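You operate a simulated robot arm through the tools that you are given. There is no shell and no other tool.

You run a simulated robot arm. Do the job below in one go: nothing can be reset, and whatever is moved stays where it is left.

JOB
Shut and tape the clamped carton and mark it with the blue marker.
Fine: both long flaps down, a stroke in the box of its grade and in no other; dispenser and marker go back. Set down upright: tape dispenser.

It is judged by the outcome, as a careful person would: the job done as asked, and still so three seconds after it is handed in. It fails if anything else is knocked over, pushed out of place, dropped, spilled or broken.

ROBOT AND FRAMES
A 6-joint arm with a two-finger gripper, fixed in place. Base frame: the origin is at the foot of the arm, x ahead of it, y to its left, z up; the work surface is at about z = 800. Lengths are in mm, angles in rad, forces in N, time in s.
Its first joint turns from -2.897 to 2.897 rad. Payload 3.43 kg.
The tool frame sits at the grasp point between the pads (the TCP): z along the fingers, y along the line on which they close. The tips reach 20 mm beyond it. Largest opening 190 mm; the body of the gripper starts 248 mm behind the TCP.
Orientation is told as [roll, pitch, yaw] about the base's x, y, z axes, in that order, counted from this pose: with the fingers straight down and closing along the base's y, the tool's x points along the base's -x, its y along +y and its z along -z.

CONTROLS
- The arm moves only by the tool servo_tool. Its argument "plan" is one flat list of numbers, 7 for each row, row after row: the opening in per cent of the stroke, from 0 (shut) to 100 (fully open), then the shift along the tool's x, y, z in units of 25 mm (1.0 is 25 mm), then the turn, a rotation vector about the tool's x, y, z in units of 4 degrees (1.0 is 4 degrees). In form: [claw, dx, dy, dz, wx, wy, wz, claw, dx, dy, dz, wx, wy, wz, ...]. A call has 1 to 20 rows; each row shifts and turns the commanded pose from where the row before left it, along the tool's axes as they then stand. A call with a number of a shift or a turn outside -1 to 1 is refused whole. Each row takes 0.2 s and may step no farther than 50 mm and 0.15 rad from the row before; otherwise, or with a gripper value out of range, the whole call is refused. A pose out of reach is approached as far as the arm can. The call stops where the force on the tool passes 40 N (or 10 N more than at its start, if that is more) or the arm is blocked; 0.2 s more then pass. The fingers move at their own pace (about 153 mm/s each) and stop on an object; they squeeze with about 39 N. The grip force told is the motor's: it shows also when the fingers shut on nothing. Time passes only in rows, and 0.2 s behind the last, so rows that do not move let the fingers close. It gives the time, the measured TCP pose, the force on the tool (base axes), the opening and the grip force at its end, in the units of the frame above (readings bear some noise), with the torque about the TCP (base axes, N m) and any sound that the robot's microphone picked up.
- Cameras (640 x 400 px; columns grow to the right, rows downward): "scene" is fixed at [51.2, 648.8, 1724.2]; the picture's right is [-0.28, -0.96, 0.00], its down [-0.87, 0.25, -0.42] and it looks along [0.40, -0.12, -0.91] (base axes); focal length 214 px, centre (320, 200). "wrist" rides on the gripper at [70, -8, -288] in the tool frame; the picture's right is [0.12, 0.99, 0.00], its down [-0.96, 0.12, -0.25] and it looks along [-0.24, 0.03, 0.97] (tool axes); focal length 261 px, centre (320, 200). There is no depth. A picture from a camera that has moved, and an enlarged one, comes with that camera's place and axes in the base frame and with its lens.
- camera(camera): a new picture of that camera. The clock stands still meanwhile.
- raise_lower(by): slides the trunk up (or, below 0, down) by that many mm; the arm rides with it, the base frame stays. It gives what a move gives, with no picture.
- enlarge(camera, box): a new picture of the part [left, top, right, bottom] of that camera's present view, enlarged. The clock stands still meanwhile.
- finish_job(): hands the job in; it is judged then, once.

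Places have to be worked out from the pictures, the camera data and where the tool is seen. Open the gripper and draw the arm clear of the work before you hand the job in, unless the task says otherwise.

The tools are called after "Request:" as a command line: name --argument value ..., lists and objects as JSON in quotes. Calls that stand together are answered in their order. servo_tool: Moves the arm, as the interface text tells. Its arguments: {"type":"object","properties":{"plan":{"type":"array"}},"required":["plan"]} The other tools are called the same way: raise_lower (by) slides the trunk up or down; camera (camera) takes a picture; enlarge (camera, box) takes an enlarged picture of a part of a camera's view; finish_job () hands the job in.

At the start:

```text
time: 0.0
ee_pos: [714.6, 77.2, 1366.3]
tool_rot: [0.0, 0.0, -0.001]
contact_force: [0.3, 0.2, -1.5]
wrist_torque: [-0.02, 0.02, 0.01]
grip_width: 190.1
gripper_force: 0.1
trunk travel left (down, up): [-250.0, 190.0]
```

scene: 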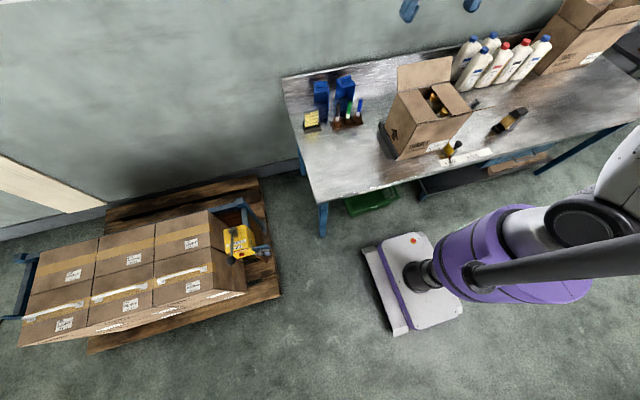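
wrist: 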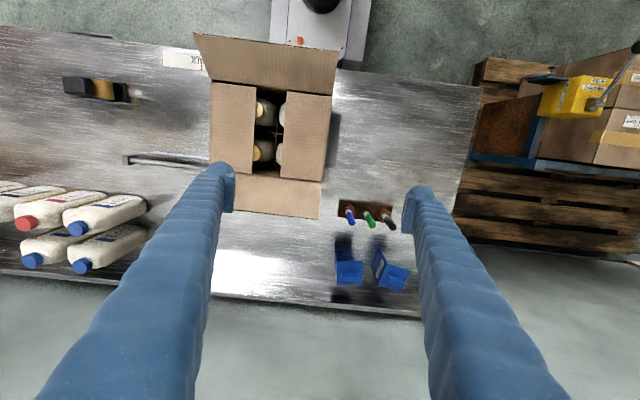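

I start by looking closer at the bench, the carton and the tools from both cameras.

Request:
enlarge --camera "scene" --box '[280, 40, 440, 140]'

Request:
enlarge --camera "scene" --box '[370, 50, 530, 170]'

Request:
enlarge --camera "wrist" --box '[180, 20, 360, 240]'

Request:
enlarge --camera "wrist" --box '[300, 180, 440, 310]'

Request:
enlarge --camera "wrist" --box '[0, 30, 220, 290]'

```text
4.00 times, centred on (360, 90) of scene
camera zoom: at [51.2, 648.8, 1724.2], right [-0.28, -0.96, 0.0], down [-0.87, 0.25, -0.42], along [0.4, -0.12, -0.91], focal length 858 px, centre (160, 640)
```

zoom: 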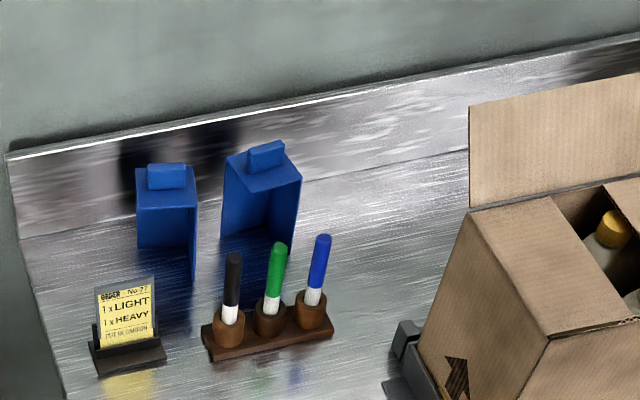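

```text
3.33 times, centred on (450, 110) of scene
camera zoom: at [51.2, 648.8, 1724.2], right [-0.28, -0.96, 0.0], down [-0.87, 0.25, -0.42], along [0.4, -0.12, -0.91], focal length 715 px, centre (-113, 500)
```

zoom: 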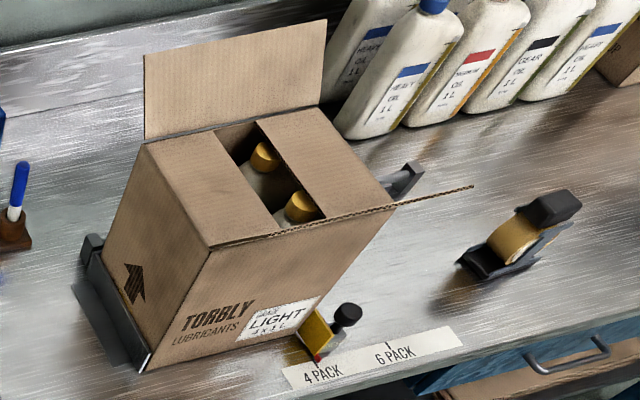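

```text
1.82 times, centred on (270, 130) of wrist
camera zoom: at [644.5, 69.1, 1654.1], right [-0.12, 0.99, 0.0], down [0.96, 0.12, 0.25], along [0.24, 0.03, -0.97], focal length 474 px, centre (411, 327)
```

zoom: 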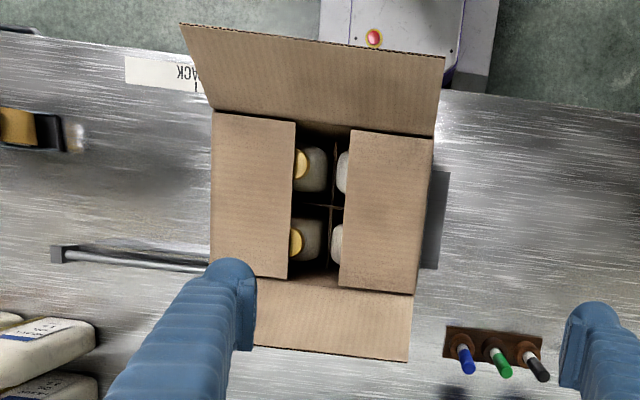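

```text
3.08 times, centred on (370, 245) of wrist
camera zoom: at [644.5, 69.1, 1654.1], right [-0.12, 0.99, 0.0], down [0.96, 0.12, 0.25], along [0.24, 0.03, -0.97], focal length 802 px, centre (166, 62)
```

zoom: 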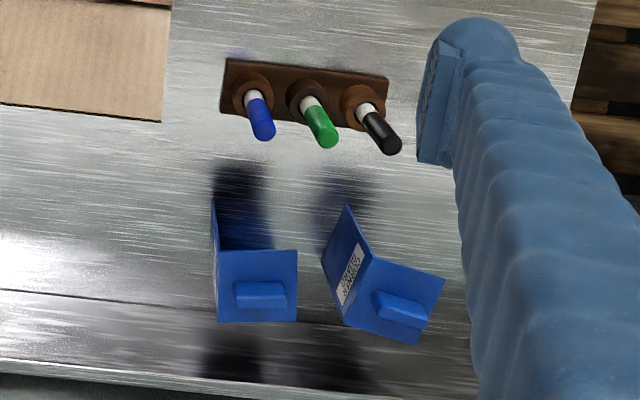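

```text
1.54 times, centred on (110, 160) of wrist
camera zoom: at [644.5, 69.1, 1654.1], right [-0.12, 0.99, 0.0], down [0.96, 0.12, 0.25], along [0.24, 0.03, -0.97], focal length 401 px, centre (643, 262)
```

zoom: 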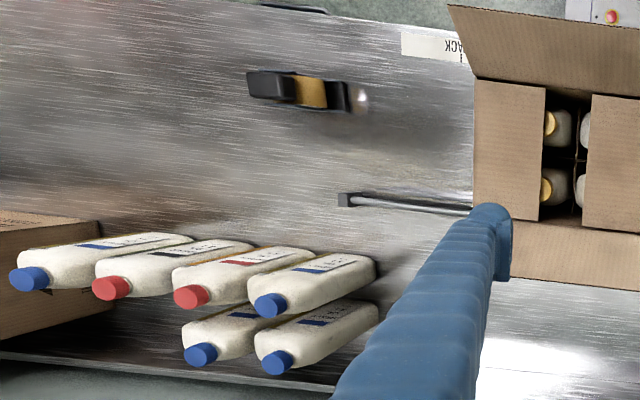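

I zoom in on the lettering: order card, carton label, strip, and dispenser.

Request:
enlarge --camera "scene" --box '[298, 104, 328, 136]'

Request:
enlarge --camera "scene" --box '[410, 120, 490, 170]'

Request:
enlarge --camera "scene" --box '[480, 90, 540, 140]'

Request:
enlarge --camera "wrist" --box '[50, 60, 150, 120]'

Request:
enlarge --camera "wrist" --box '[330, 225, 420, 295]'

Request:
enlarge --camera "scene" --box '[440, 20, 640, 150]'

Request:
enlarge --camera "scene" --box '[375, 50, 485, 120]'

```text
12.50 times, centred on (313, 120) of scene
camera zoom: at [51.2, 648.8, 1724.2], right [-0.28, -0.96, 0.0], down [-0.87, 0.25, -0.42], along [0.4, -0.12, -0.91], focal length 2681 px, centre (408, 1200)
```

zoom: 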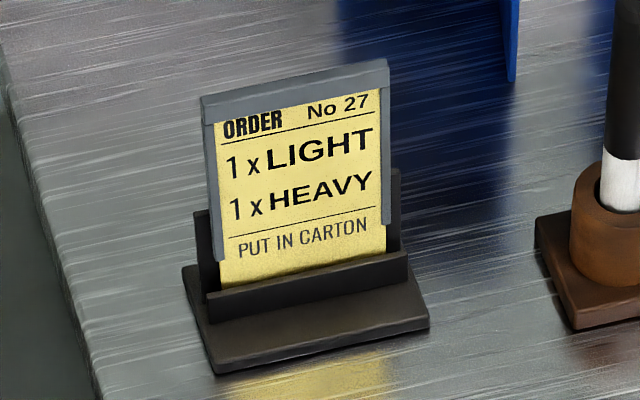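

```text
8.00 times, centred on (450, 145) of scene
camera zoom: at [51.2, 648.8, 1724.2], right [-0.28, -0.96, 0.0], down [-0.87, 0.25, -0.42], along [0.4, -0.12, -0.91], focal length 1716 px, centre (-720, 640)
```

zoom: 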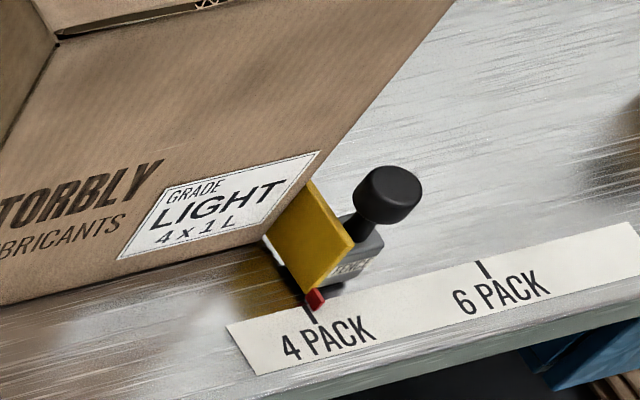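

```text
8.00 times, centred on (510, 115) of scene
camera zoom: at [51.2, 648.8, 1724.2], right [-0.28, -0.96, 0.0], down [-0.87, 0.25, -0.42], along [0.4, -0.12, -0.91], focal length 1716 px, centre (-1200, 880)
```

zoom: 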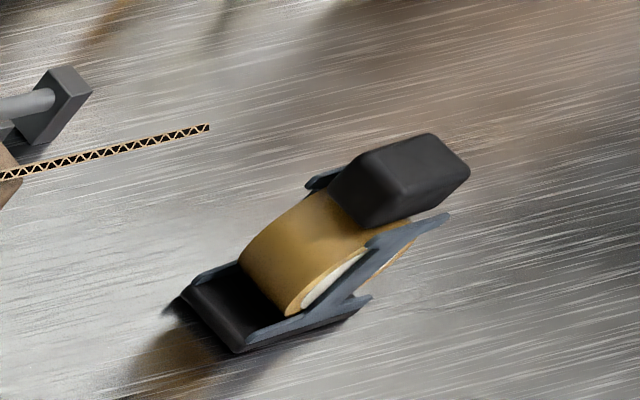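

```text
6.40 times, centred on (100, 90) of wrist
camera zoom: at [644.5, 69.1, 1654.1], right [-0.12, 0.99, 0.0], down [0.96, 0.12, 0.25], along [0.24, 0.03, -0.97], focal length 1668 px, centre (1728, 904)
```

zoom: 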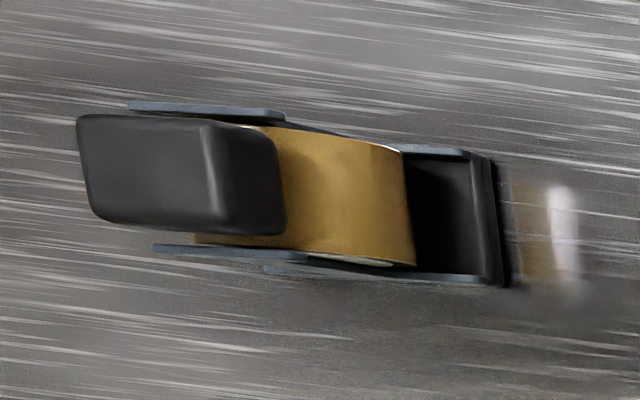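

```text
5.71 times, centred on (375, 260) of wrist
camera zoom: at [644.5, 69.1, 1654.1], right [-0.12, 0.99, 0.0], down [0.96, 0.12, 0.25], along [0.24, 0.03, -0.97], focal length 1489 px, centre (6, -143)
```

zoom: 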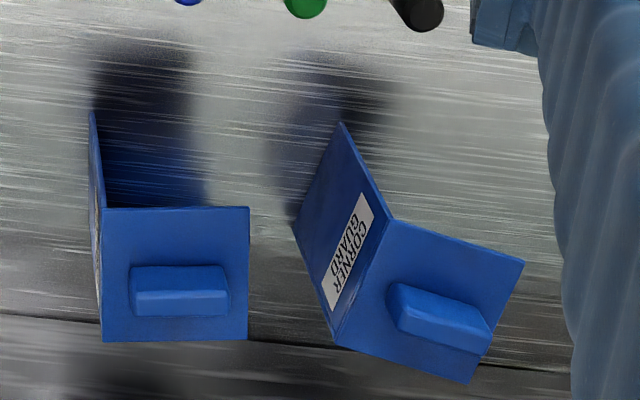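

```text
3.08 times, centred on (540, 85) of scene
camera zoom: at [51.2, 648.8, 1724.2], right [-0.28, -0.96, 0.0], down [-0.87, 0.25, -0.42], along [0.4, -0.12, -0.91], focal length 660 px, centre (-357, 554)
```

zoom: 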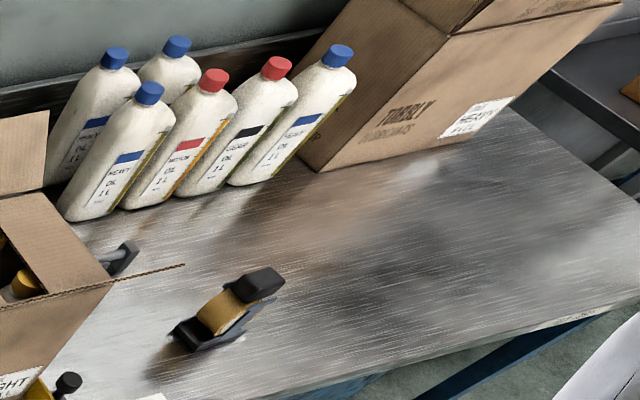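

```text
5.71 times, centred on (430, 85) of scene
camera zoom: at [51.2, 648.8, 1724.2], right [-0.28, -0.96, 0.0], down [-0.87, 0.25, -0.42], along [0.4, -0.12, -0.91], focal length 1226 px, centre (-309, 857)
```

zoom: 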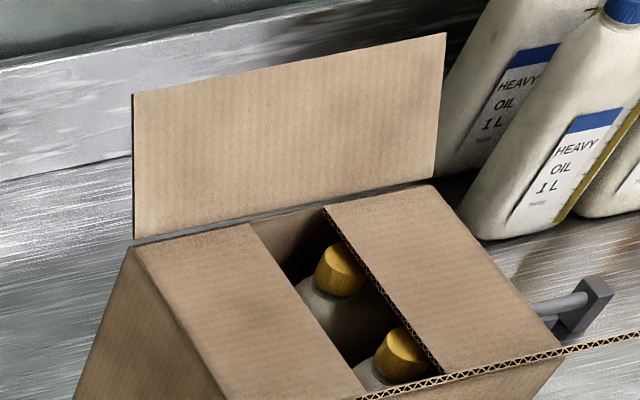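

The carton is a LIGHT 4-pack about 188 × 260 mm, top at z≈1057, with both long flaps standing outward. I look at the finished cartons on the pallet for an example of taping and marking.

Request:
enlarge --camera "scene" --box '[20, 200, 160, 345]'

Request:
enlarge --camera "scene" --box '[130, 200, 280, 310]'

Request:
enlarge --camera "wrist" --box '[520, 50, 640, 170]'

Request:
enlarge --camera "scene" --box '[560, 0, 640, 80]'

```text
2.76 times, centred on (90, 272) of scene
camera zoom: at [51.2, 648.8, 1724.2], right [-0.28, -0.96, 0.0], down [-0.87, 0.25, -0.42], along [0.4, -0.12, -0.91], focal length 592 px, centre (954, 0)
```

zoom: 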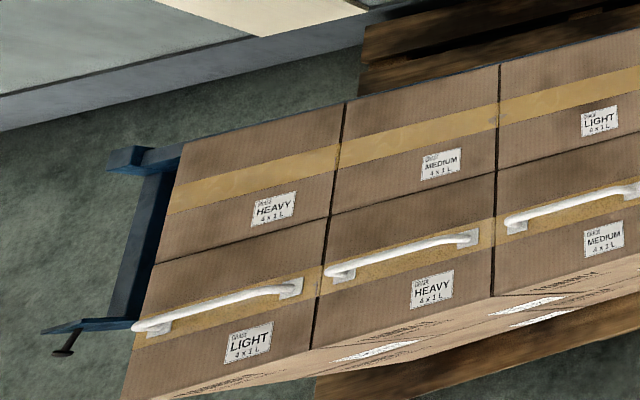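

```text
3.64 times, centred on (205, 255) of scene
camera zoom: at [51.2, 648.8, 1724.2], right [-0.28, -0.96, 0.0], down [-0.87, 0.25, -0.42], along [0.4, -0.12, -0.91], focal length 780 px, centre (738, 0)
```

zoom: 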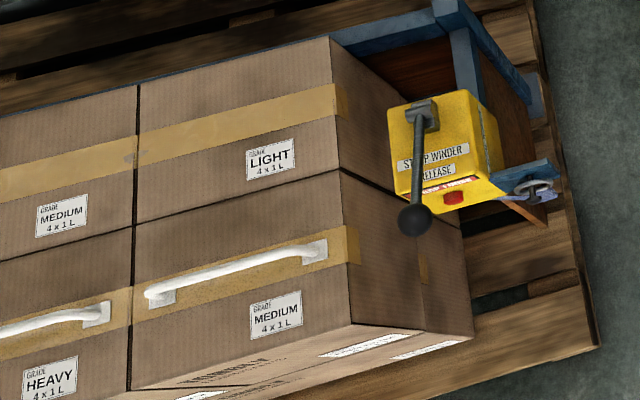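

```text
3.33 times, centred on (580, 110) of wrist
camera zoom: at [644.5, 69.1, 1654.1], right [-0.12, 0.99, 0.0], down [0.96, 0.12, 0.25], along [0.24, 0.03, -0.97], focal length 869 px, centre (-547, 500)
```

zoom: 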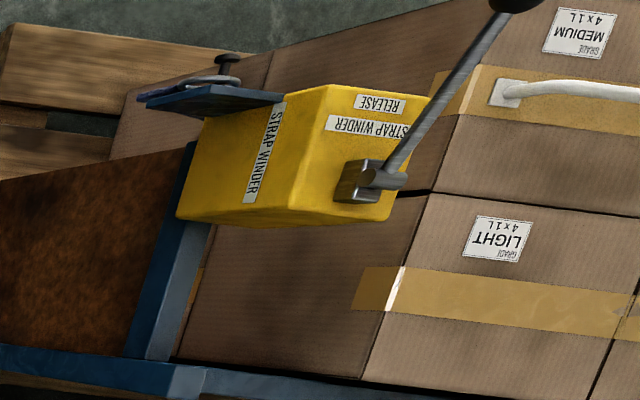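

```text
5.00 times, centred on (600, 40) of scene
camera zoom: at [51.2, 648.8, 1724.2], right [-0.28, -0.96, 0.0], down [-0.87, 0.25, -0.42], along [0.4, -0.12, -0.91], focal length 1072 px, centre (-1080, 1000)
```

zoom: 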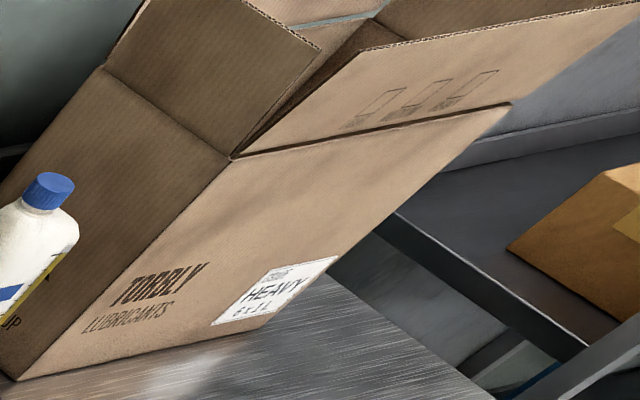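

The neighbouring carton has three printed boxes on the outer face of its near long flap, so ours likely shows the grade boxes once that flap is down. I close the gripper and move toward the near (−x) side of the carton, staying high.

Request:
servo_tool --plan '[0, 0.94, -0.44, 0, 0, 0, 0, 0, 0.94, -0.44, 0, 0, 0, 0, 0, 0.94, -0.44, 0, 0, 0, 0, 0, 0.94, -0.44, 0, 0, 0, 0, 0, 0.94, -0.44, 0, 0, 0, 0, 0, 0.94, -0.44, 0, 0, 0, 0, 0, 0.94, -0.44, 0, 0, 0, 0, 0, 0.94, -0.44, 0, 0, 0, 0, 0, 0.94, -0.44, 0, 0, 0, 0, 0, 0.94, -0.44, 0, 0, 0, 0, 0, 0.94, -0.44, 0, 0, 0, 0, 0, 0, 0, 0, 0, 0, 0]'

Request:
camera --camera "scene"

Request:
camera --camera "wrist"

```text
time: 2.6
ee_pos: [455.4, -42.5, 1368.0]
tool_rot: [-0.001, 0.001, 0.0]
contact_force: [0.2, 0.2, 0.4]
wrist_torque: [0.03, 0.06, 0.02]
grip_width: 0.0
gripper_force: 34.8
trunk travel left (down, up): [-250.0, 190.0]
```

```text
taken
```

scene: 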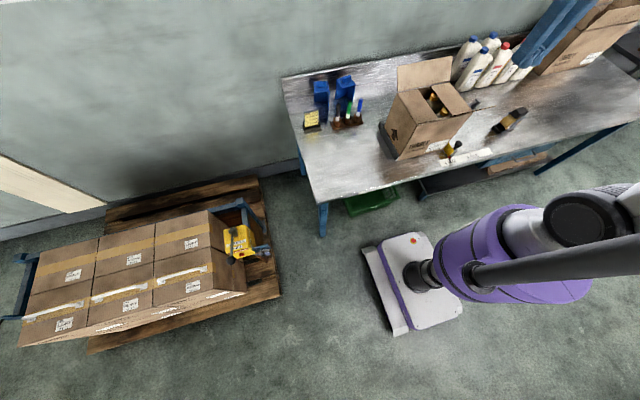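

```text
taken
camera wrist: at [385.6, -51.3, 1654.6], right [-0.12, 0.99, 0.0], down [0.96, 0.12, 0.25], along [0.24, 0.03, -0.97], focal length 261 px, centre (320, 200)
```

wrist: 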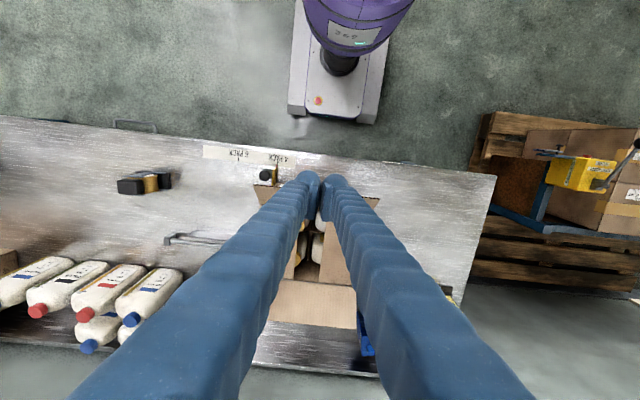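

The gripper is shut at x≈455, in line with the middle of the near flap. I lower straight down so the fingertips stand outside the flap edge (x≈500).

Request:
servo_tool --plan '[0, 0, 0, 1, 0, 0, 0, 0, 0, 0, 1, 0, 0, 0, 0, 0, 0, 1, 0, 0, 0, 0, 0, 0, 1, 0, 0, 0, 0, 0, 0, 1, 0, 0, 0, 0, 0, 0, 1, 0, 0, 0, 0, 0, 0, 1, 0, 0, 0, 0, 0, 0, 1, 0, 0, 0, 0, 0, 0, 1, 0, 0, 0, 0, 0, 0, 1, 0, 0, 0, 0, 0, 0, 0, 0, 0, 0]'

Request:
camera --camera "scene"

Request:
camera --camera "wrist"

```text
time: 5.0
ee_pos: [455.8, -43.1, 1115.9]
tool_rot: [0.0, 0.003, -0.001]
contact_force: [0.0, 0.5, 0.4]
wrist_torque: [0.01, -0.03, 0.01]
grip_width: 0.0
gripper_force: 33.9
trunk travel left (down, up): [-250.0, 190.0]
```

```text
taken
```

scene: 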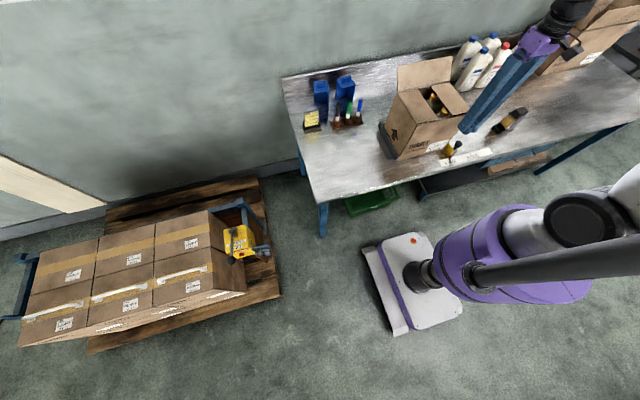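

```text
taken
camera wrist: at [385.4, -51.6, 1403.5], right [-0.12, 0.99, 0.0], down [0.96, 0.12, 0.25], along [0.25, 0.03, -0.97], focal length 261 px, centre (320, 200)
```

wrist: 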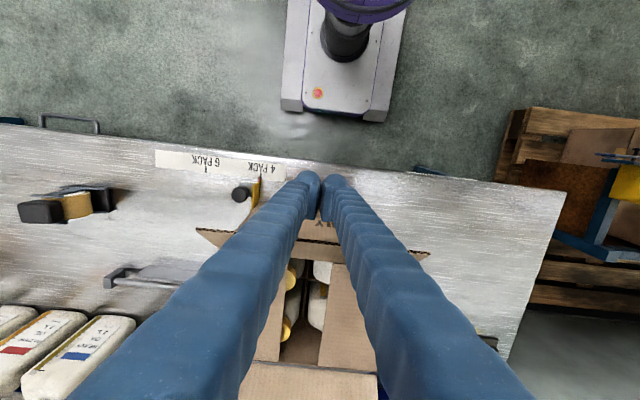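

The flap edge sits at x≈506, ahead of the fingertips. I push the flap up past vertical and then follow through to fold it down.

Request:
servo_tool --plan '[0, -0.8, 0, 0, 0, 0, 0, 0, -0.8, 0, 0, 0, 0, 0, 0, -0.8, 0, 0, 0, 0, 0, 0, -0.8, 0, 0, 0, 0, 0, 0, -0.8, 0, 0, 0, 0, 0, 0, -0.7, 0, 0.15, 0, 0, 0, 0, -0.6, 0, 0.48, 0, 0, 0]'

Request:
camera --camera "scene"

Request:
camera --camera "wrist"

```text
time: 6.6
ee_pos: [588.7, -43.9, 1100.2]
tool_rot: [-0.001, 0.001, 0.001]
contact_force: [0.4, 0.2, -0.8]
wrist_torque: [0.01, -0.02, 0.02]
grip_width: 0.0
gripper_force: 34.3
trunk travel left (down, up): [-250.0, 190.0]
```

```text
taken
```

scene: 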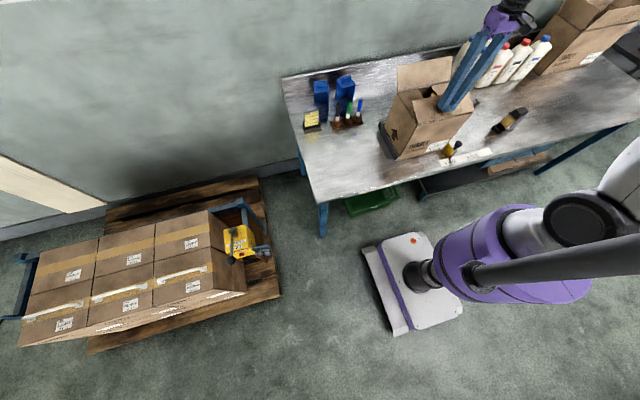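

```text
taken
camera wrist: at [519.5, -52.2, 1389.0], right [-0.12, 0.99, 0.0], down [0.96, 0.12, 0.25], along [0.24, 0.03, -0.97], focal length 261 px, centre (320, 200)
```

wrist: 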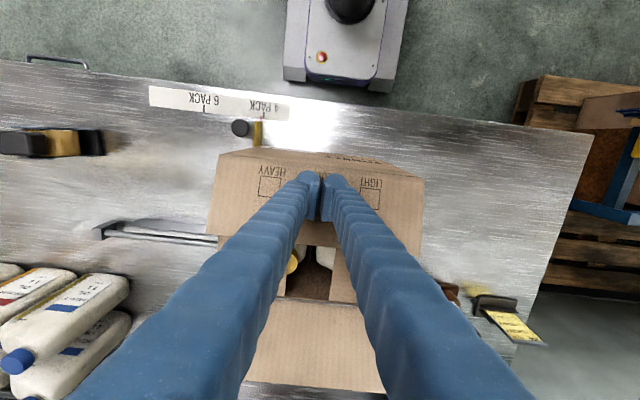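

The near flap is past vertical and shows the printed boxes LIGHT (+y side) … HEAVY (−y side). I press it down flat.

Request:
servo_tool --plan '[0, -0.4, 0, 0.4, 0, 0, 0, 0, -0.2, 0, 0.25, 0, 0, 0, 0, 0, 0, 0.1, 0, 0, 0]'

Request:
camera --camera "wrist"

Request:
enlarge --camera "scene" --box '[375, 50, 485, 170]'

```text
time: 7.4
ee_pos: [603.6, -43.2, 1082.4]
tool_rot: [0.0, 0.001, -0.001]
contact_force: [-0.5, -0.7, -0.3]
wrist_torque: [-0.01, -0.01, 0.0]
grip_width: 0.0
gripper_force: 33.9
trunk travel left (down, up): [-250.0, 190.0]
```

```text
taken
camera wrist: at [533.3, -51.8, 1370.4], right [-0.12, 0.99, 0.0], down [0.96, 0.12, 0.25], along [0.24, 0.03, -0.97], focal length 261 px, centre (320, 200)
```

wrist: 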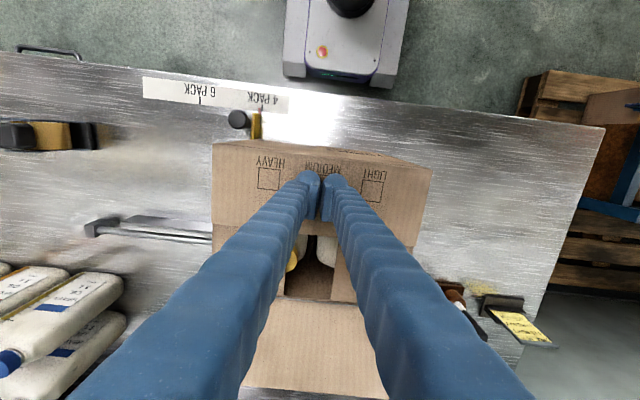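

```text
3.33 times, centred on (430, 110) of scene
camera zoom: at [51.2, 648.8, 1724.2], right [-0.28, -0.96, 0.0], down [-0.87, 0.25, -0.42], along [0.4, -0.12, -0.91], focal length 715 px, centre (-47, 500)
```

zoom: 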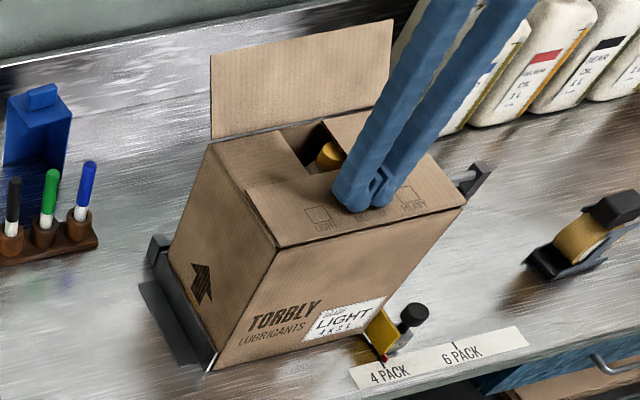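

The flap is almost flat with no resistance yet. I press a few mm more and watch the force.

Request:
servo_tool --plan '[0, 0, 0, 0.12, 0, 0, 0, 0, 0, 0, 0, 0, 0, 0]'

```text
time: 8.0
ee_pos: [602.5, -43.5, 1081.9]
tool_rot: [-0.001, -0.003, 0.001]
contact_force: [-0.2, 0.0, 23.9]
wrist_torque: [-0.03, 0.17, 0.0]
grip_width: 5.8
gripper_force: 34.0
trunk travel left (down, up): [-250.0, 190.0]
```

It is firmly down (24 N, flap surface ≈ z 1062). I lift off and check whether it stays.

Request:
servo_tool --plan '[0, 0, 0, -0.8, 0, 0, 0, 0, 0, 0, -1, 0, 0, 0, 0, 0, 0, -1, 0, 0, 0, 0, 0, 0, -1, 0, 0, 0, 0, 0, 0, -1, 0, 0, 0, 0, 0, 0, -1, 0, 0, 0, 0, 0, 0, 0, 0, 0, 0]'

Request:
camera --camera "wrist"

Request:
enlarge --camera "scene" --box '[375, 50, 485, 170]'

```text
time: 9.6
ee_pos: [603.4, -43.4, 1223.6]
tool_rot: [-0.001, 0.002, -0.001]
contact_force: [0.2, -0.5, 0.4]
wrist_torque: [0.02, 0.04, -0.02]
grip_width: 0.0
gripper_force: 34.7
trunk travel left (down, up): [-250.0, 190.0]
```

```text
taken
camera wrist: at [533.3, -51.6, 1511.5], right [-0.12, 0.99, 0.0], down [0.96, 0.12, 0.25], along [0.24, 0.03, -0.97], focal length 261 px, centre (320, 200)
```

wrist: 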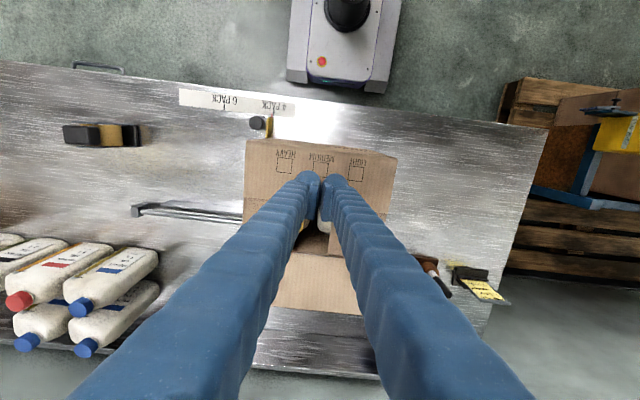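

```text
3.33 times, centred on (430, 110) of scene
camera zoom: at [51.2, 648.8, 1724.2], right [-0.28, -0.96, 0.0], down [-0.87, 0.25, -0.42], along [0.4, -0.12, -0.91], focal length 715 px, centre (-47, 500)
```

zoom: 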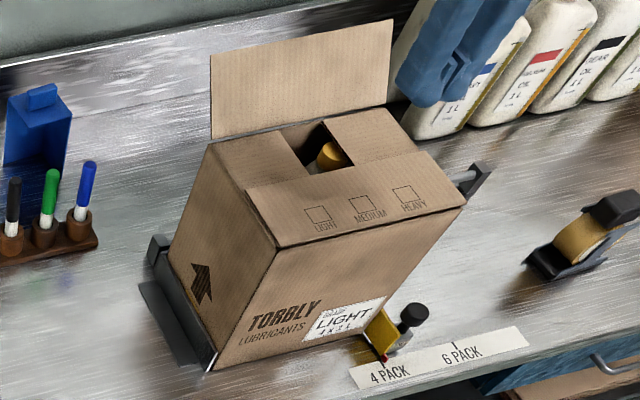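

The near flap stays down. Now I go over to the far side of the far flap (its edge ≈ x 813, z 1136) and lower behind it.

Request:
servo_tool --plan '[0, -1, 0, 0, 0, 0, 0, 0, -1, 0, 0, 0, 0, 0, 0, -1, 0, 0, 0, 0, 0, 0, -1, 0, 0, 0, 0, 0, 0, -1, 0, 0, 0, 0, 0, 0, -1, 0, 0, 0, 0, 0, 0, -1, 0, 0, 0, 0, 0, 0, -1, 0, 0, 0, 0, 0, 0, -1, 0, 0, 0, 0, 0, 0, -1, 0, 0, 0, 0, 0, 0, 0, 0, 1, 0, 0, 0, 0, 0, 0, 1, 0, 0, 0, 0, 0, 0, 1, 0, 0, 0, 0, 0, 0, 1, 0, 0, 0, 0, 0, 0, 0.3, 0, 0, 0, 0, 0, 0, 0, 0, 0, 0]'

Request:
camera --camera "wrist"

Request:
enlarge --camera "scene" --box '[375, 20, 535, 170]'

```text
time: 13.0
ee_pos: [853.6, -43.8, 1117.1]
tool_rot: [0.001, 0.003, 0.0]
contact_force: [0.2, -0.2, -0.5]
wrist_torque: [-0.01, 0.01, -0.01]
grip_width: 0.0
gripper_force: 34.1
trunk travel left (down, up): [-250.0, 190.0]
```

```text
taken
camera wrist: at [783.6, -52.8, 1404.0], right [-0.12, 0.99, 0.0], down [0.96, 0.12, 0.25], along [0.24, 0.03, -0.97], focal length 261 px, centre (320, 200)
```

wrist: 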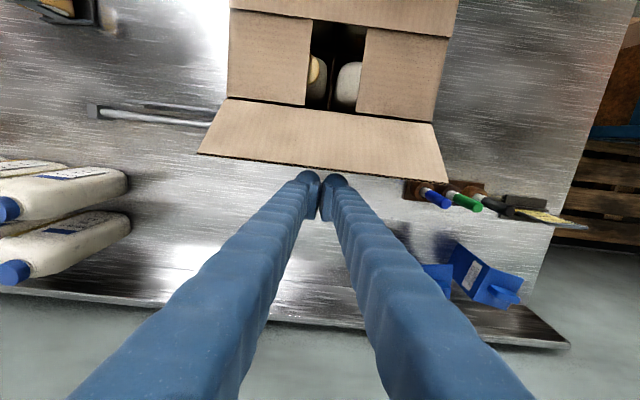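

```text
2.67 times, centred on (455, 95) of scene
camera zoom: at [51.2, 648.8, 1724.2], right [-0.28, -0.96, 0.0], down [-0.87, 0.25, -0.42], along [0.4, -0.12, -0.91], focal length 572 px, centre (-40, 480)
```

zoom: 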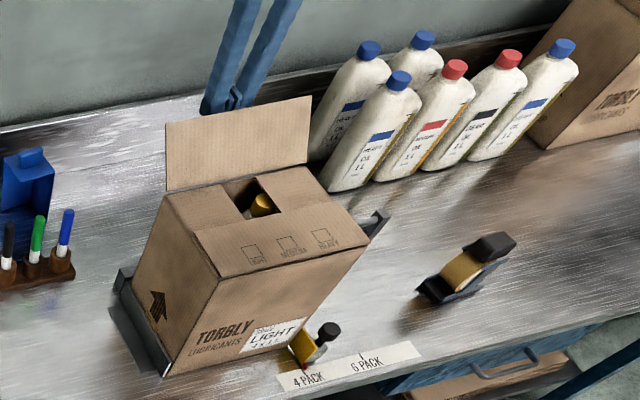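

The fingers stand just behind the far flap. I push it over and down with the mirrored path.

Request:
servo_tool --plan '[0, 0.8, 0, 0, 0, 0, 0, 0, 0.8, 0, 0, 0, 0, 0, 0, 0.8, 0, 0, 0, 0, 0, 0, 0.8, 0, 0, 0, 0, 0, 0, 0.8, 0, 0, 0, 0, 0, 0, 0.7, 0, 0.15, 0, 0, 0, 0, 0.6, 0, 0.48, 0, 0, 0, 0, 0.4, 0, 0.4, 0, 0, 0, 0, 0.2, 0, 0.25, 0, 0, 0, 0, 0, 0, 0.1, 0, 0, 0, 0, 0, 0, 0, 0, 0, 0]'

Request:
camera --camera "wrist"

Request:
enlarge --camera "scene" --box '[375, 20, 535, 170]'

```text
time: 15.4
ee_pos: [705.1, -44.9, 1082.5]
tool_rot: [-0.002, 0.0, -0.001]
contact_force: [-1.1, -0.5, 1.3]
wrist_torque: [-0.02, 0.0, 0.0]
grip_width: 5.8
gripper_force: 34.6
trunk travel left (down, up): [-250.0, 190.0]
```

```text
taken
camera wrist: at [635.5, -51.7, 1370.1], right [-0.12, 0.99, 0.0], down [0.96, 0.12, 0.25], along [0.24, 0.03, -0.97], focal length 261 px, centre (320, 200)
```

wrist: 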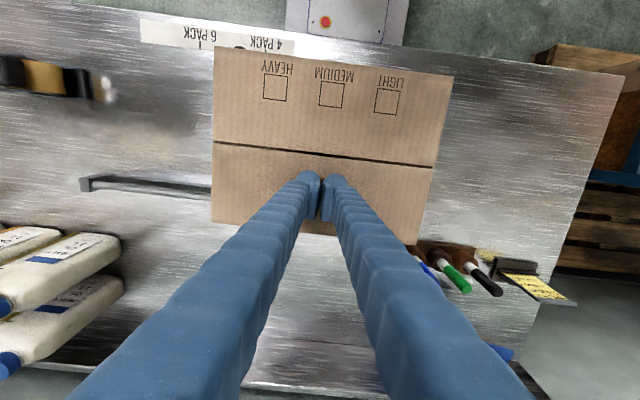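

```text
2.67 times, centred on (455, 95) of scene
camera zoom: at [51.2, 648.8, 1724.2], right [-0.28, -0.96, 0.0], down [-0.87, 0.25, -0.42], along [0.4, -0.12, -0.91], focal length 572 px, centre (-40, 480)
```

zoom: 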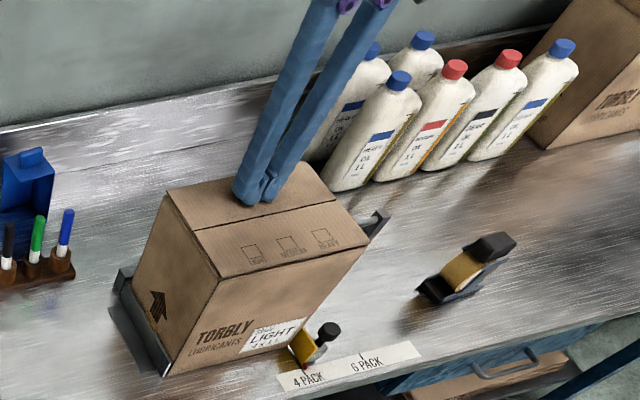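

Both flaps lie flat; the seam runs at x≈657 from y≈−173 to +83, and the LIGHT box is centred near (591, 18). I press once more lightly, lift, and check they stay.

Request:
servo_tool --plan '[0, 0, 0, 0.08, 0, 0, 0, 0, 0, 0, 0, 0, 0, 0, 0, 0, 0, -0.8, 0, 0, 0, 0, 0, 0, -1, 0, 0, 0, 0, 0, 0, -1, 0, 0, 0, 0, 0, 0, -1, 0, 0, 0, 0, 0, 0, -1, 0, 0, 0, 0, 0, 0, -1, 0, 0, 0, 0, 0, 0, 0, 0, 0, 0]'

Request:
camera --camera "wrist"

Request:
enlarge --camera "scene" --box '[375, 40, 535, 170]'

```text
time: 17.4
ee_pos: [705.5, -42.4, 1225.3]
tool_rot: [0.0, 0.0, 0.0]
contact_force: [0.9, 0.7, -1.0]
wrist_torque: [0.01, 0.01, 0.01]
grip_width: 0.1
gripper_force: 34.9
trunk travel left (down, up): [-250.0, 190.0]
```

```text
taken
camera wrist: at [635.6, -51.2, 1513.2], right [-0.12, 0.99, 0.0], down [0.96, 0.12, 0.25], along [0.24, 0.03, -0.97], focal length 261 px, centre (320, 200)
```

wrist: 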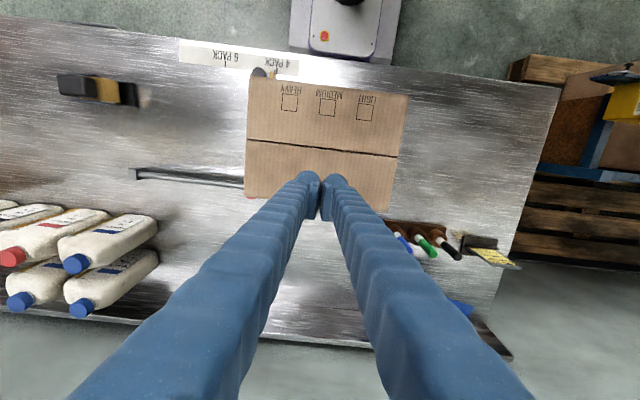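

```text
3.08 times, centred on (455, 105) of scene
camera zoom: at [51.2, 648.8, 1724.2], right [-0.28, -0.96, 0.0], down [-0.87, 0.25, -0.42], along [0.4, -0.12, -0.91], focal length 660 px, centre (-95, 492)
```

zoom: 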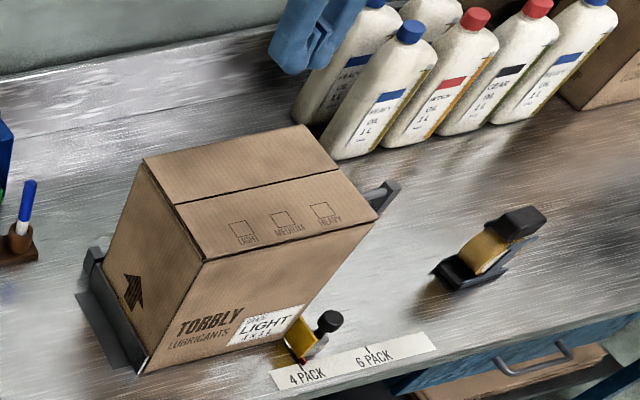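

Both flaps stay shut. Next the tape dispenser, which I place near (600, −570) with its long axis along y and handle toward −y; I fly over near it, high.

Request:
servo_tool --plan '[0, 0.23, -1, 0, 0, 0, 0, 0, 0.23, -1, 0, 0, 0, 0, 0, 0.23, -1, 0, 0, 0, 0, 0, 0.23, -1, 0, 0, 0, 0, 0, 0.23, -1, 0, 0, 0, 0, 0, 0.23, -1, 0, 0, 0, 0, 0, 0.23, -1, 0, 0, 0, 0, 0, 0.23, -1, 0, 0, 0, 0, 0, 0.23, -1, 0, 0, 0, 0, 0, 0.23, -1, 0, 0, 0, 0, 0, 0.23, -1, 0, 0, 0, 0, 0, 0.23, -1, 0, 0, 0, 0, 0, 0.23, -1, 0, 0, 0, 0, 0, 0.23, -1, 0, 0, 0, 0, 0, 0.23, -1, 0, 0, 0, 0, 0, 0.23, -1, 0, 0, 0, 0, 0, 0.23, -1, 0, 0, 0, 0, 0, 0.23, -1, 0, 0, 0, 0]'

Request:
servo_tool --plan '[30, 0, 0, 0, 0, 0, 1, 30, 0, 0, 0, 0, 0, 1, 30, 0, 0, 0, 0, 0, 1, 30, 0, 0, 0, 0, 0, 1, 30, 0, 0, 0, 0, 0, 1, 30, 0, 0, 0, 0, 0, 1, 30, 0, 0, 0, 0, 0, 1, 30, 0, 0, 0, 0, 0, 1, 30, 0, 0, 0, 0, 0, 1, 30, 0, 0, 0, 0, 0, 1, 30, 0, 0, 0, 0, 0, 1, 30, 0, 0, 0, 0, 0, 1, 30, 0, 0, 0, 0, 0, 1, 30, 0, 0, 0, 0, 0, 1, 30, 0, 0, 0, 0, 0, 1, 30, 0, 0, 0, 0, 0, 1, 30, 0, 0, 0, 0, 0, 1, 30, 0, 0, 0, 0, 0, 1, 30, 0, 0, 0, 0, 0, 1, 30, 0, 0, 0, 0, 0, 1]'

Request:
servo_tool --plan '[60, 0, 0, 0, 0, 0, 1, 60, 0, 0, 0, 0, 0, 1, 60, 0, 0, 0, 0, 0, 0.5, 60, 0, 0, 0, 0, 0, 0]'

Request:
camera --camera "wrist"

Request:
camera --camera "scene"

```text
time: 21.2
ee_pos: [601.8, -493.1, 1224.2]
tool_rot: [0.001, 0.0, -0.001]
contact_force: [0.4, 0.6, 0.2]
wrist_torque: [0.01, -0.04, -0.01]
grip_width: 0.0
gripper_force: 34.1
trunk travel left (down, up): [-250.0, 190.0]
```

```text
time: 25.4
ee_pos: [600.9, -494.2, 1225.2]
tool_rot: [0.0, 0.0, -1.399]
contact_force: [0.0, 0.4, 0.7]
wrist_torque: [-0.01, -0.01, 0.02]
grip_width: 57.1
gripper_force: 0.0
trunk travel left (down, up): [-250.0, 190.0]
```

```text
time: 26.4
ee_pos: [600.7, -493.7, 1225.5]
tool_rot: [-0.001, 0.0, -1.571]
contact_force: [0.6, 0.4, -0.3]
wrist_torque: [0.03, 0.02, 0.0]
grip_width: 113.9
gripper_force: 0.1
trunk travel left (down, up): [-250.0, 190.0]
```

```text
taken
camera wrist: at [593.4, -423.0, 1513.4], right [0.99, 0.12, 0.0], down [0.11, -0.96, 0.25], along [0.03, -0.25, -0.97], focal length 261 px, centre (320, 200)
```

wrist: 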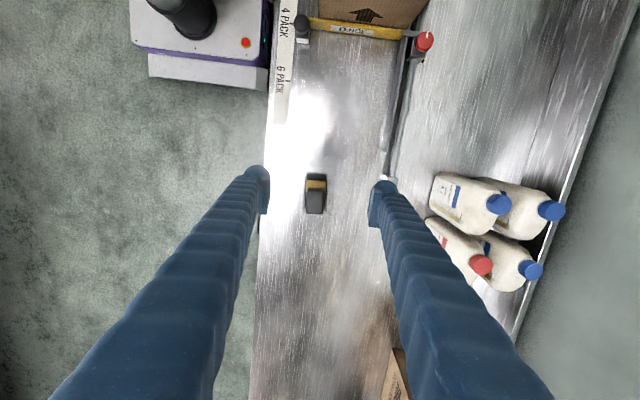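

```text
taken
```

scene: 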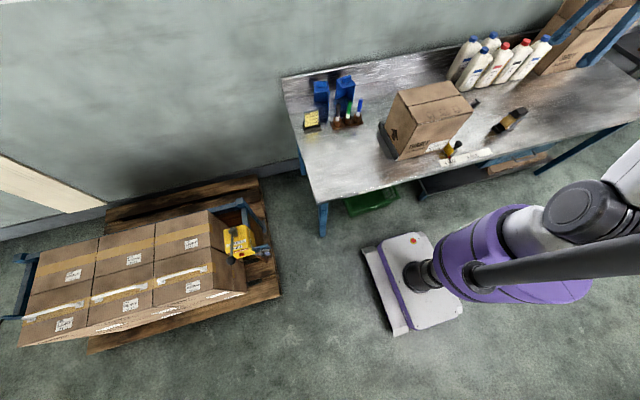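

The dispenser is below, between the fingers. I zoom in on it and on the clamp end.

Request:
enlarge --camera "wrist" --box '[280, 150, 360, 230]'

Request:
enlarge --camera "wrist" --box '[260, 0, 460, 130]'

Request:
enlarge --camera "scene" --box '[480, 95, 540, 140]'

```text
5.00 times, centred on (320, 190) of wrist
camera zoom: at [593.4, -423.0, 1513.4], right [0.99, 0.12, 0.0], down [0.11, -0.96, 0.25], along [0.03, -0.25, -0.97], focal length 1303 px, centre (320, 250)
```

zoom: 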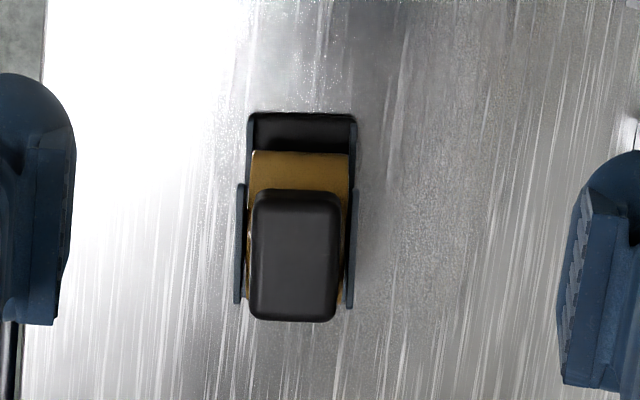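

```text
3.08 times, centred on (360, 65) of wrist
camera zoom: at [593.4, -423.0, 1513.4], right [0.99, 0.12, 0.0], down [0.11, -0.96, 0.25], along [0.03, -0.25, -0.97], focal length 802 px, centre (197, 615)
```

zoom: 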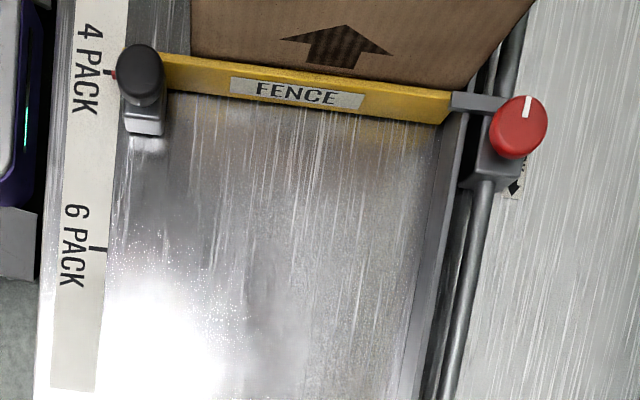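

```text
8.89 times, centred on (510, 118) of scene
camera zoom: at [51.2, 648.8, 1724.2], right [-0.28, -0.96, 0.0], down [-0.87, 0.25, -0.42], along [0.4, -0.12, -0.91], focal length 1906 px, centre (-1369, 933)
```

zoom: 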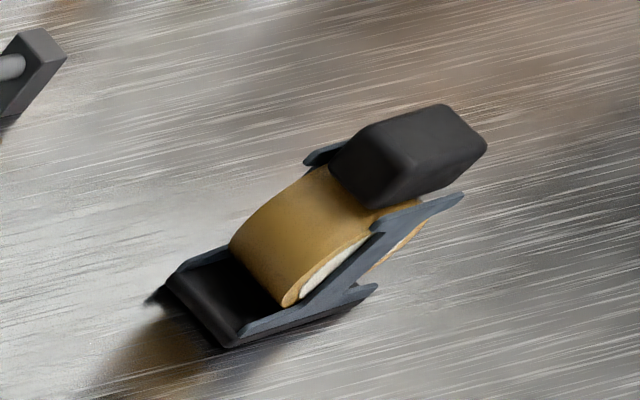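

The dispenser stands with its black handle at about (600, −585, 905), handle ~42 mm wide across x. I come down over it with open fingers for a closer look.

Request:
servo_tool --plan '[60, -0.37, 0, 0.9, 0, 0, 0, 60, -0.37, 0, 0.9, 0, 0, 0, 60, -0.37, 0, 0.9, 0, 0, 0, 60, -0.37, 0, 0.9, 0, 0, 0, 60, -0.37, 0, 0.9, 0, 0, 0, 60, -0.37, 0, 0.9, 0, 0, 0, 60, -0.37, 0, 0.9, 0, 0, 0, 60, -0.37, 0, 0.9, 0, 0, 0, 60, -0.37, 0, 0.9, 0, 0, 0, 60, -0.37, 0, 0.9, 0, 0, 0, 60, 0, 0, 0, 0, 0, 0]'

Request:
camera --camera "wrist"

Request:
enlarge --camera "wrist" --box '[270, 140, 370, 230]'

Request:
enlarge --camera "scene" --box '[470, 70, 570, 140]'

```text
time: 28.8
ee_pos: [602.0, -586.6, 1000.2]
tool_rot: [0.0, 0.0, -1.569]
contact_force: [-1.0, 0.5, -0.4]
wrist_torque: [0.02, -0.05, 0.01]
grip_width: 114.0
gripper_force: 0.0
trunk travel left (down, up): [-250.0, 190.0]
```

```text
taken
camera wrist: at [593.9, -515.1, 1288.2], right [0.99, 0.12, 0.0], down [0.12, -0.96, 0.25], along [0.03, -0.25, -0.97], focal length 261 px, centre (320, 200)
```

wrist: 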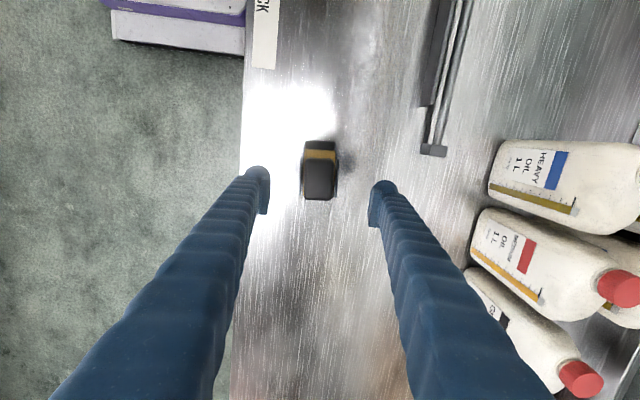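

```text
4.44 times, centred on (320, 185) of wrist
camera zoom: at [593.9, -515.1, 1288.2], right [0.99, 0.12, 0.0], down [0.12, -0.96, 0.25], along [0.03, -0.25, -0.97], focal length 1158 px, centre (320, 267)
```

zoom: 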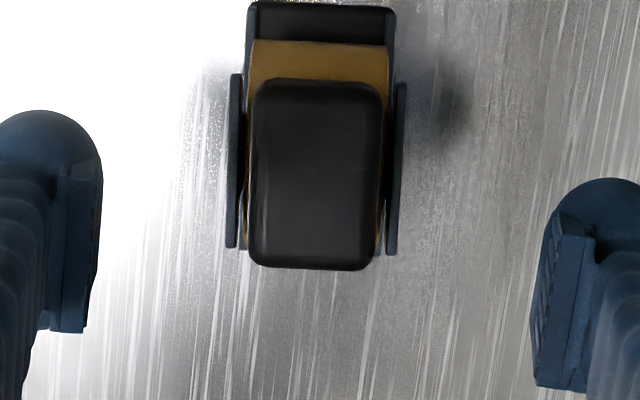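

```text
5.71 times, centred on (520, 105) of scene
camera zoom: at [51.2, 648.8, 1724.2], right [-0.28, -0.96, 0.0], down [-0.87, 0.25, -0.42], along [0.4, -0.12, -0.91], focal length 1226 px, centre (-823, 743)
```

zoom: 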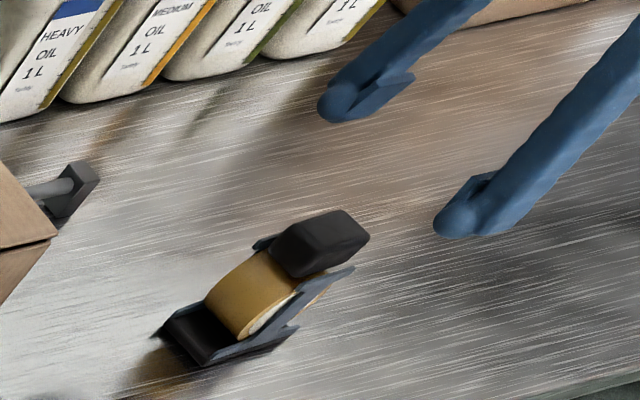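

The handle is centred near (600, −580), top ≈ 920, with side arms rising toward the rear. I descend to TCP z≈908 at y≈−575 and close on the handle.

Request:
servo_tool --plan '[60, 0.115, -0.015, 0.92, 0, 0, 0, 60, 0.115, -0.015, 0.92, 0, 0, 0, 60, 0.115, -0.015, 0.92, 0, 0, 0, 60, 0.115, -0.015, 0.9, 0, 0, 0, 60, 0, 0, 0, 0, 0, 0]'

Request:
enlarge --camera "scene" --box '[470, 70, 570, 140]'

Request:
enlarge --camera "wrist" --box '[230, 110, 410, 230]'

```text
time: 30.0
ee_pos: [599.3, -573.9, 908.6]
tool_rot: [0.001, 0.001, -1.57]
contact_force: [-0.3, -0.3, -0.5]
wrist_torque: [0.06, -0.01, 0.01]
grip_width: 114.1
gripper_force: 0.0
trunk travel left (down, up): [-250.0, 190.0]
```

```text
5.71 times, centred on (520, 105) of scene
camera zoom: at [51.2, 648.8, 1724.2], right [-0.28, -0.96, 0.0], down [-0.87, 0.25, -0.42], along [0.4, -0.12, -0.91], focal length 1226 px, centre (-823, 743)
```

zoom: 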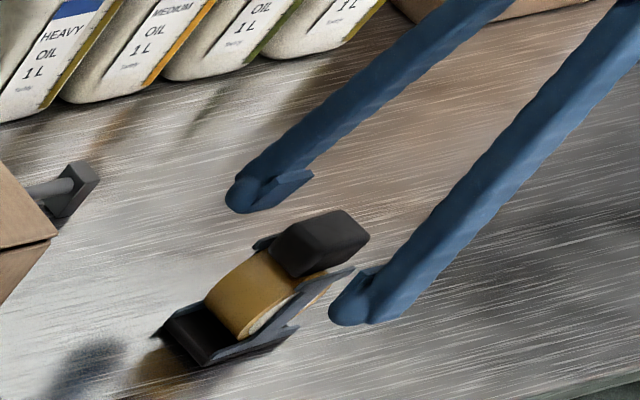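

```text
3.33 times, centred on (320, 170) of wrist
camera zoom: at [591.3, -503.3, 1197.0], right [0.99, 0.12, 0.0], down [0.12, -0.96, 0.25], along [0.03, -0.25, -0.97], focal length 869 px, centre (320, 300)
```

zoom: 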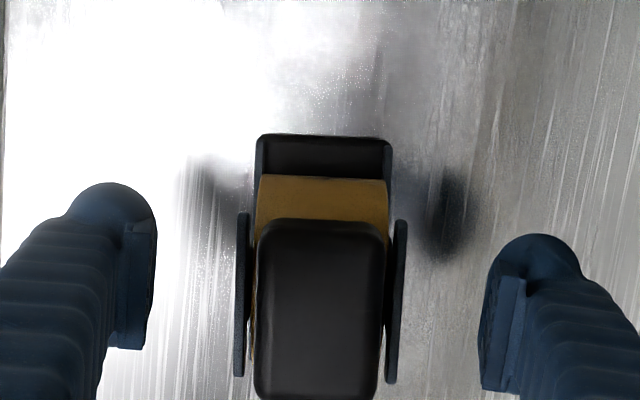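

The fingertips straddle the handle at the right height. I close the gripper.

Request:
servo_tool --plan '[0, 0, 0, 0, 0, 0, 0, 0, 0, 0, 0, 0, 0, 0, 0, 0, 0, 0, 0, 0, 0]'

Request:
enlarge --camera "scene" --box '[470, 70, 570, 140]'

Request:
enlarge --camera "wrist" --box '[230, 110, 410, 230]'

```text
time: 30.6
ee_pos: [600.8, -574.2, 915.8]
tool_rot: [0.003, -0.003, -1.57]
contact_force: [-1.8, 1.6, 14.1]
wrist_torque: [0.72, 0.7, 0.21]
grip_width: 42.1
gripper_force: 39.6
trunk travel left (down, up): [-250.0, 190.0]
stopped in row 3: the force on the tool passed its limit at 42 N (the readings are from after the stop); the commanded pose is now the measured one
```

```text
5.71 times, centred on (520, 105) of scene
camera zoom: at [51.2, 648.8, 1724.2], right [-0.28, -0.96, 0.0], down [-0.87, 0.25, -0.42], along [0.4, -0.12, -0.91], focal length 1226 px, centre (-823, 743)
```

zoom: 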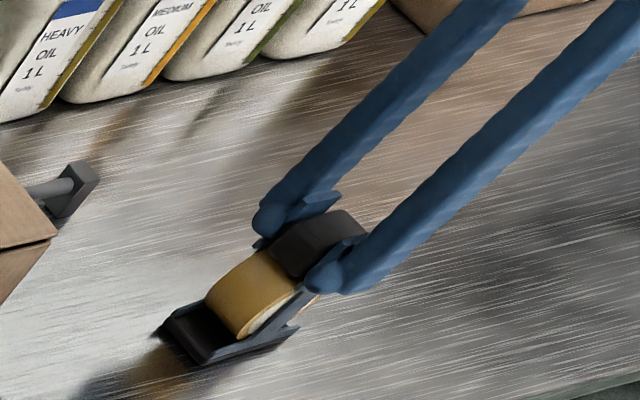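

```text
3.33 times, centred on (320, 170) of wrist
camera zoom: at [590.8, -503.2, 1202.4], right [0.99, 0.12, 0.0], down [0.12, -0.96, 0.25], along [0.03, -0.25, -0.97], focal length 869 px, centre (320, 300)
```

zoom: 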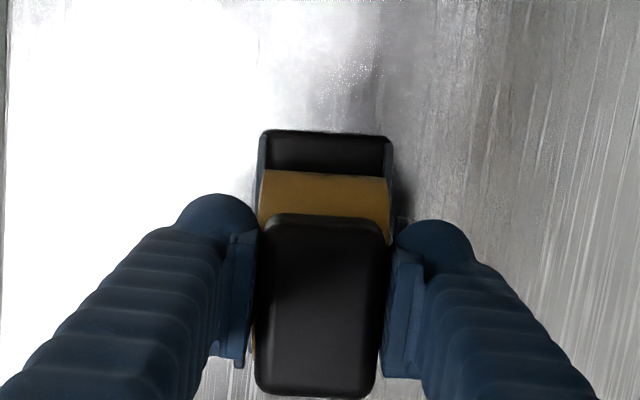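

The grip is on the handle (42 mm) but the tips touch the side arms, pushing the tool up slightly. I check whether the load settles.

Request:
servo_tool --plan '[0, 0, 0, -0.04, 0, 0, 0, 0, 0, 0, 0, 0, 0, 0]'

```text
time: 31.2
ee_pos: [600.6, -575.7, 915.3]
tool_rot: [0.002, -0.003, -1.571]
contact_force: [-5.2, 1.1, 15.1]
wrist_torque: [0.26, 0.62, 0.24]
grip_width: 41.7
gripper_force: 38.8
trunk travel left (down, up): [-250.0, 190.0]
```

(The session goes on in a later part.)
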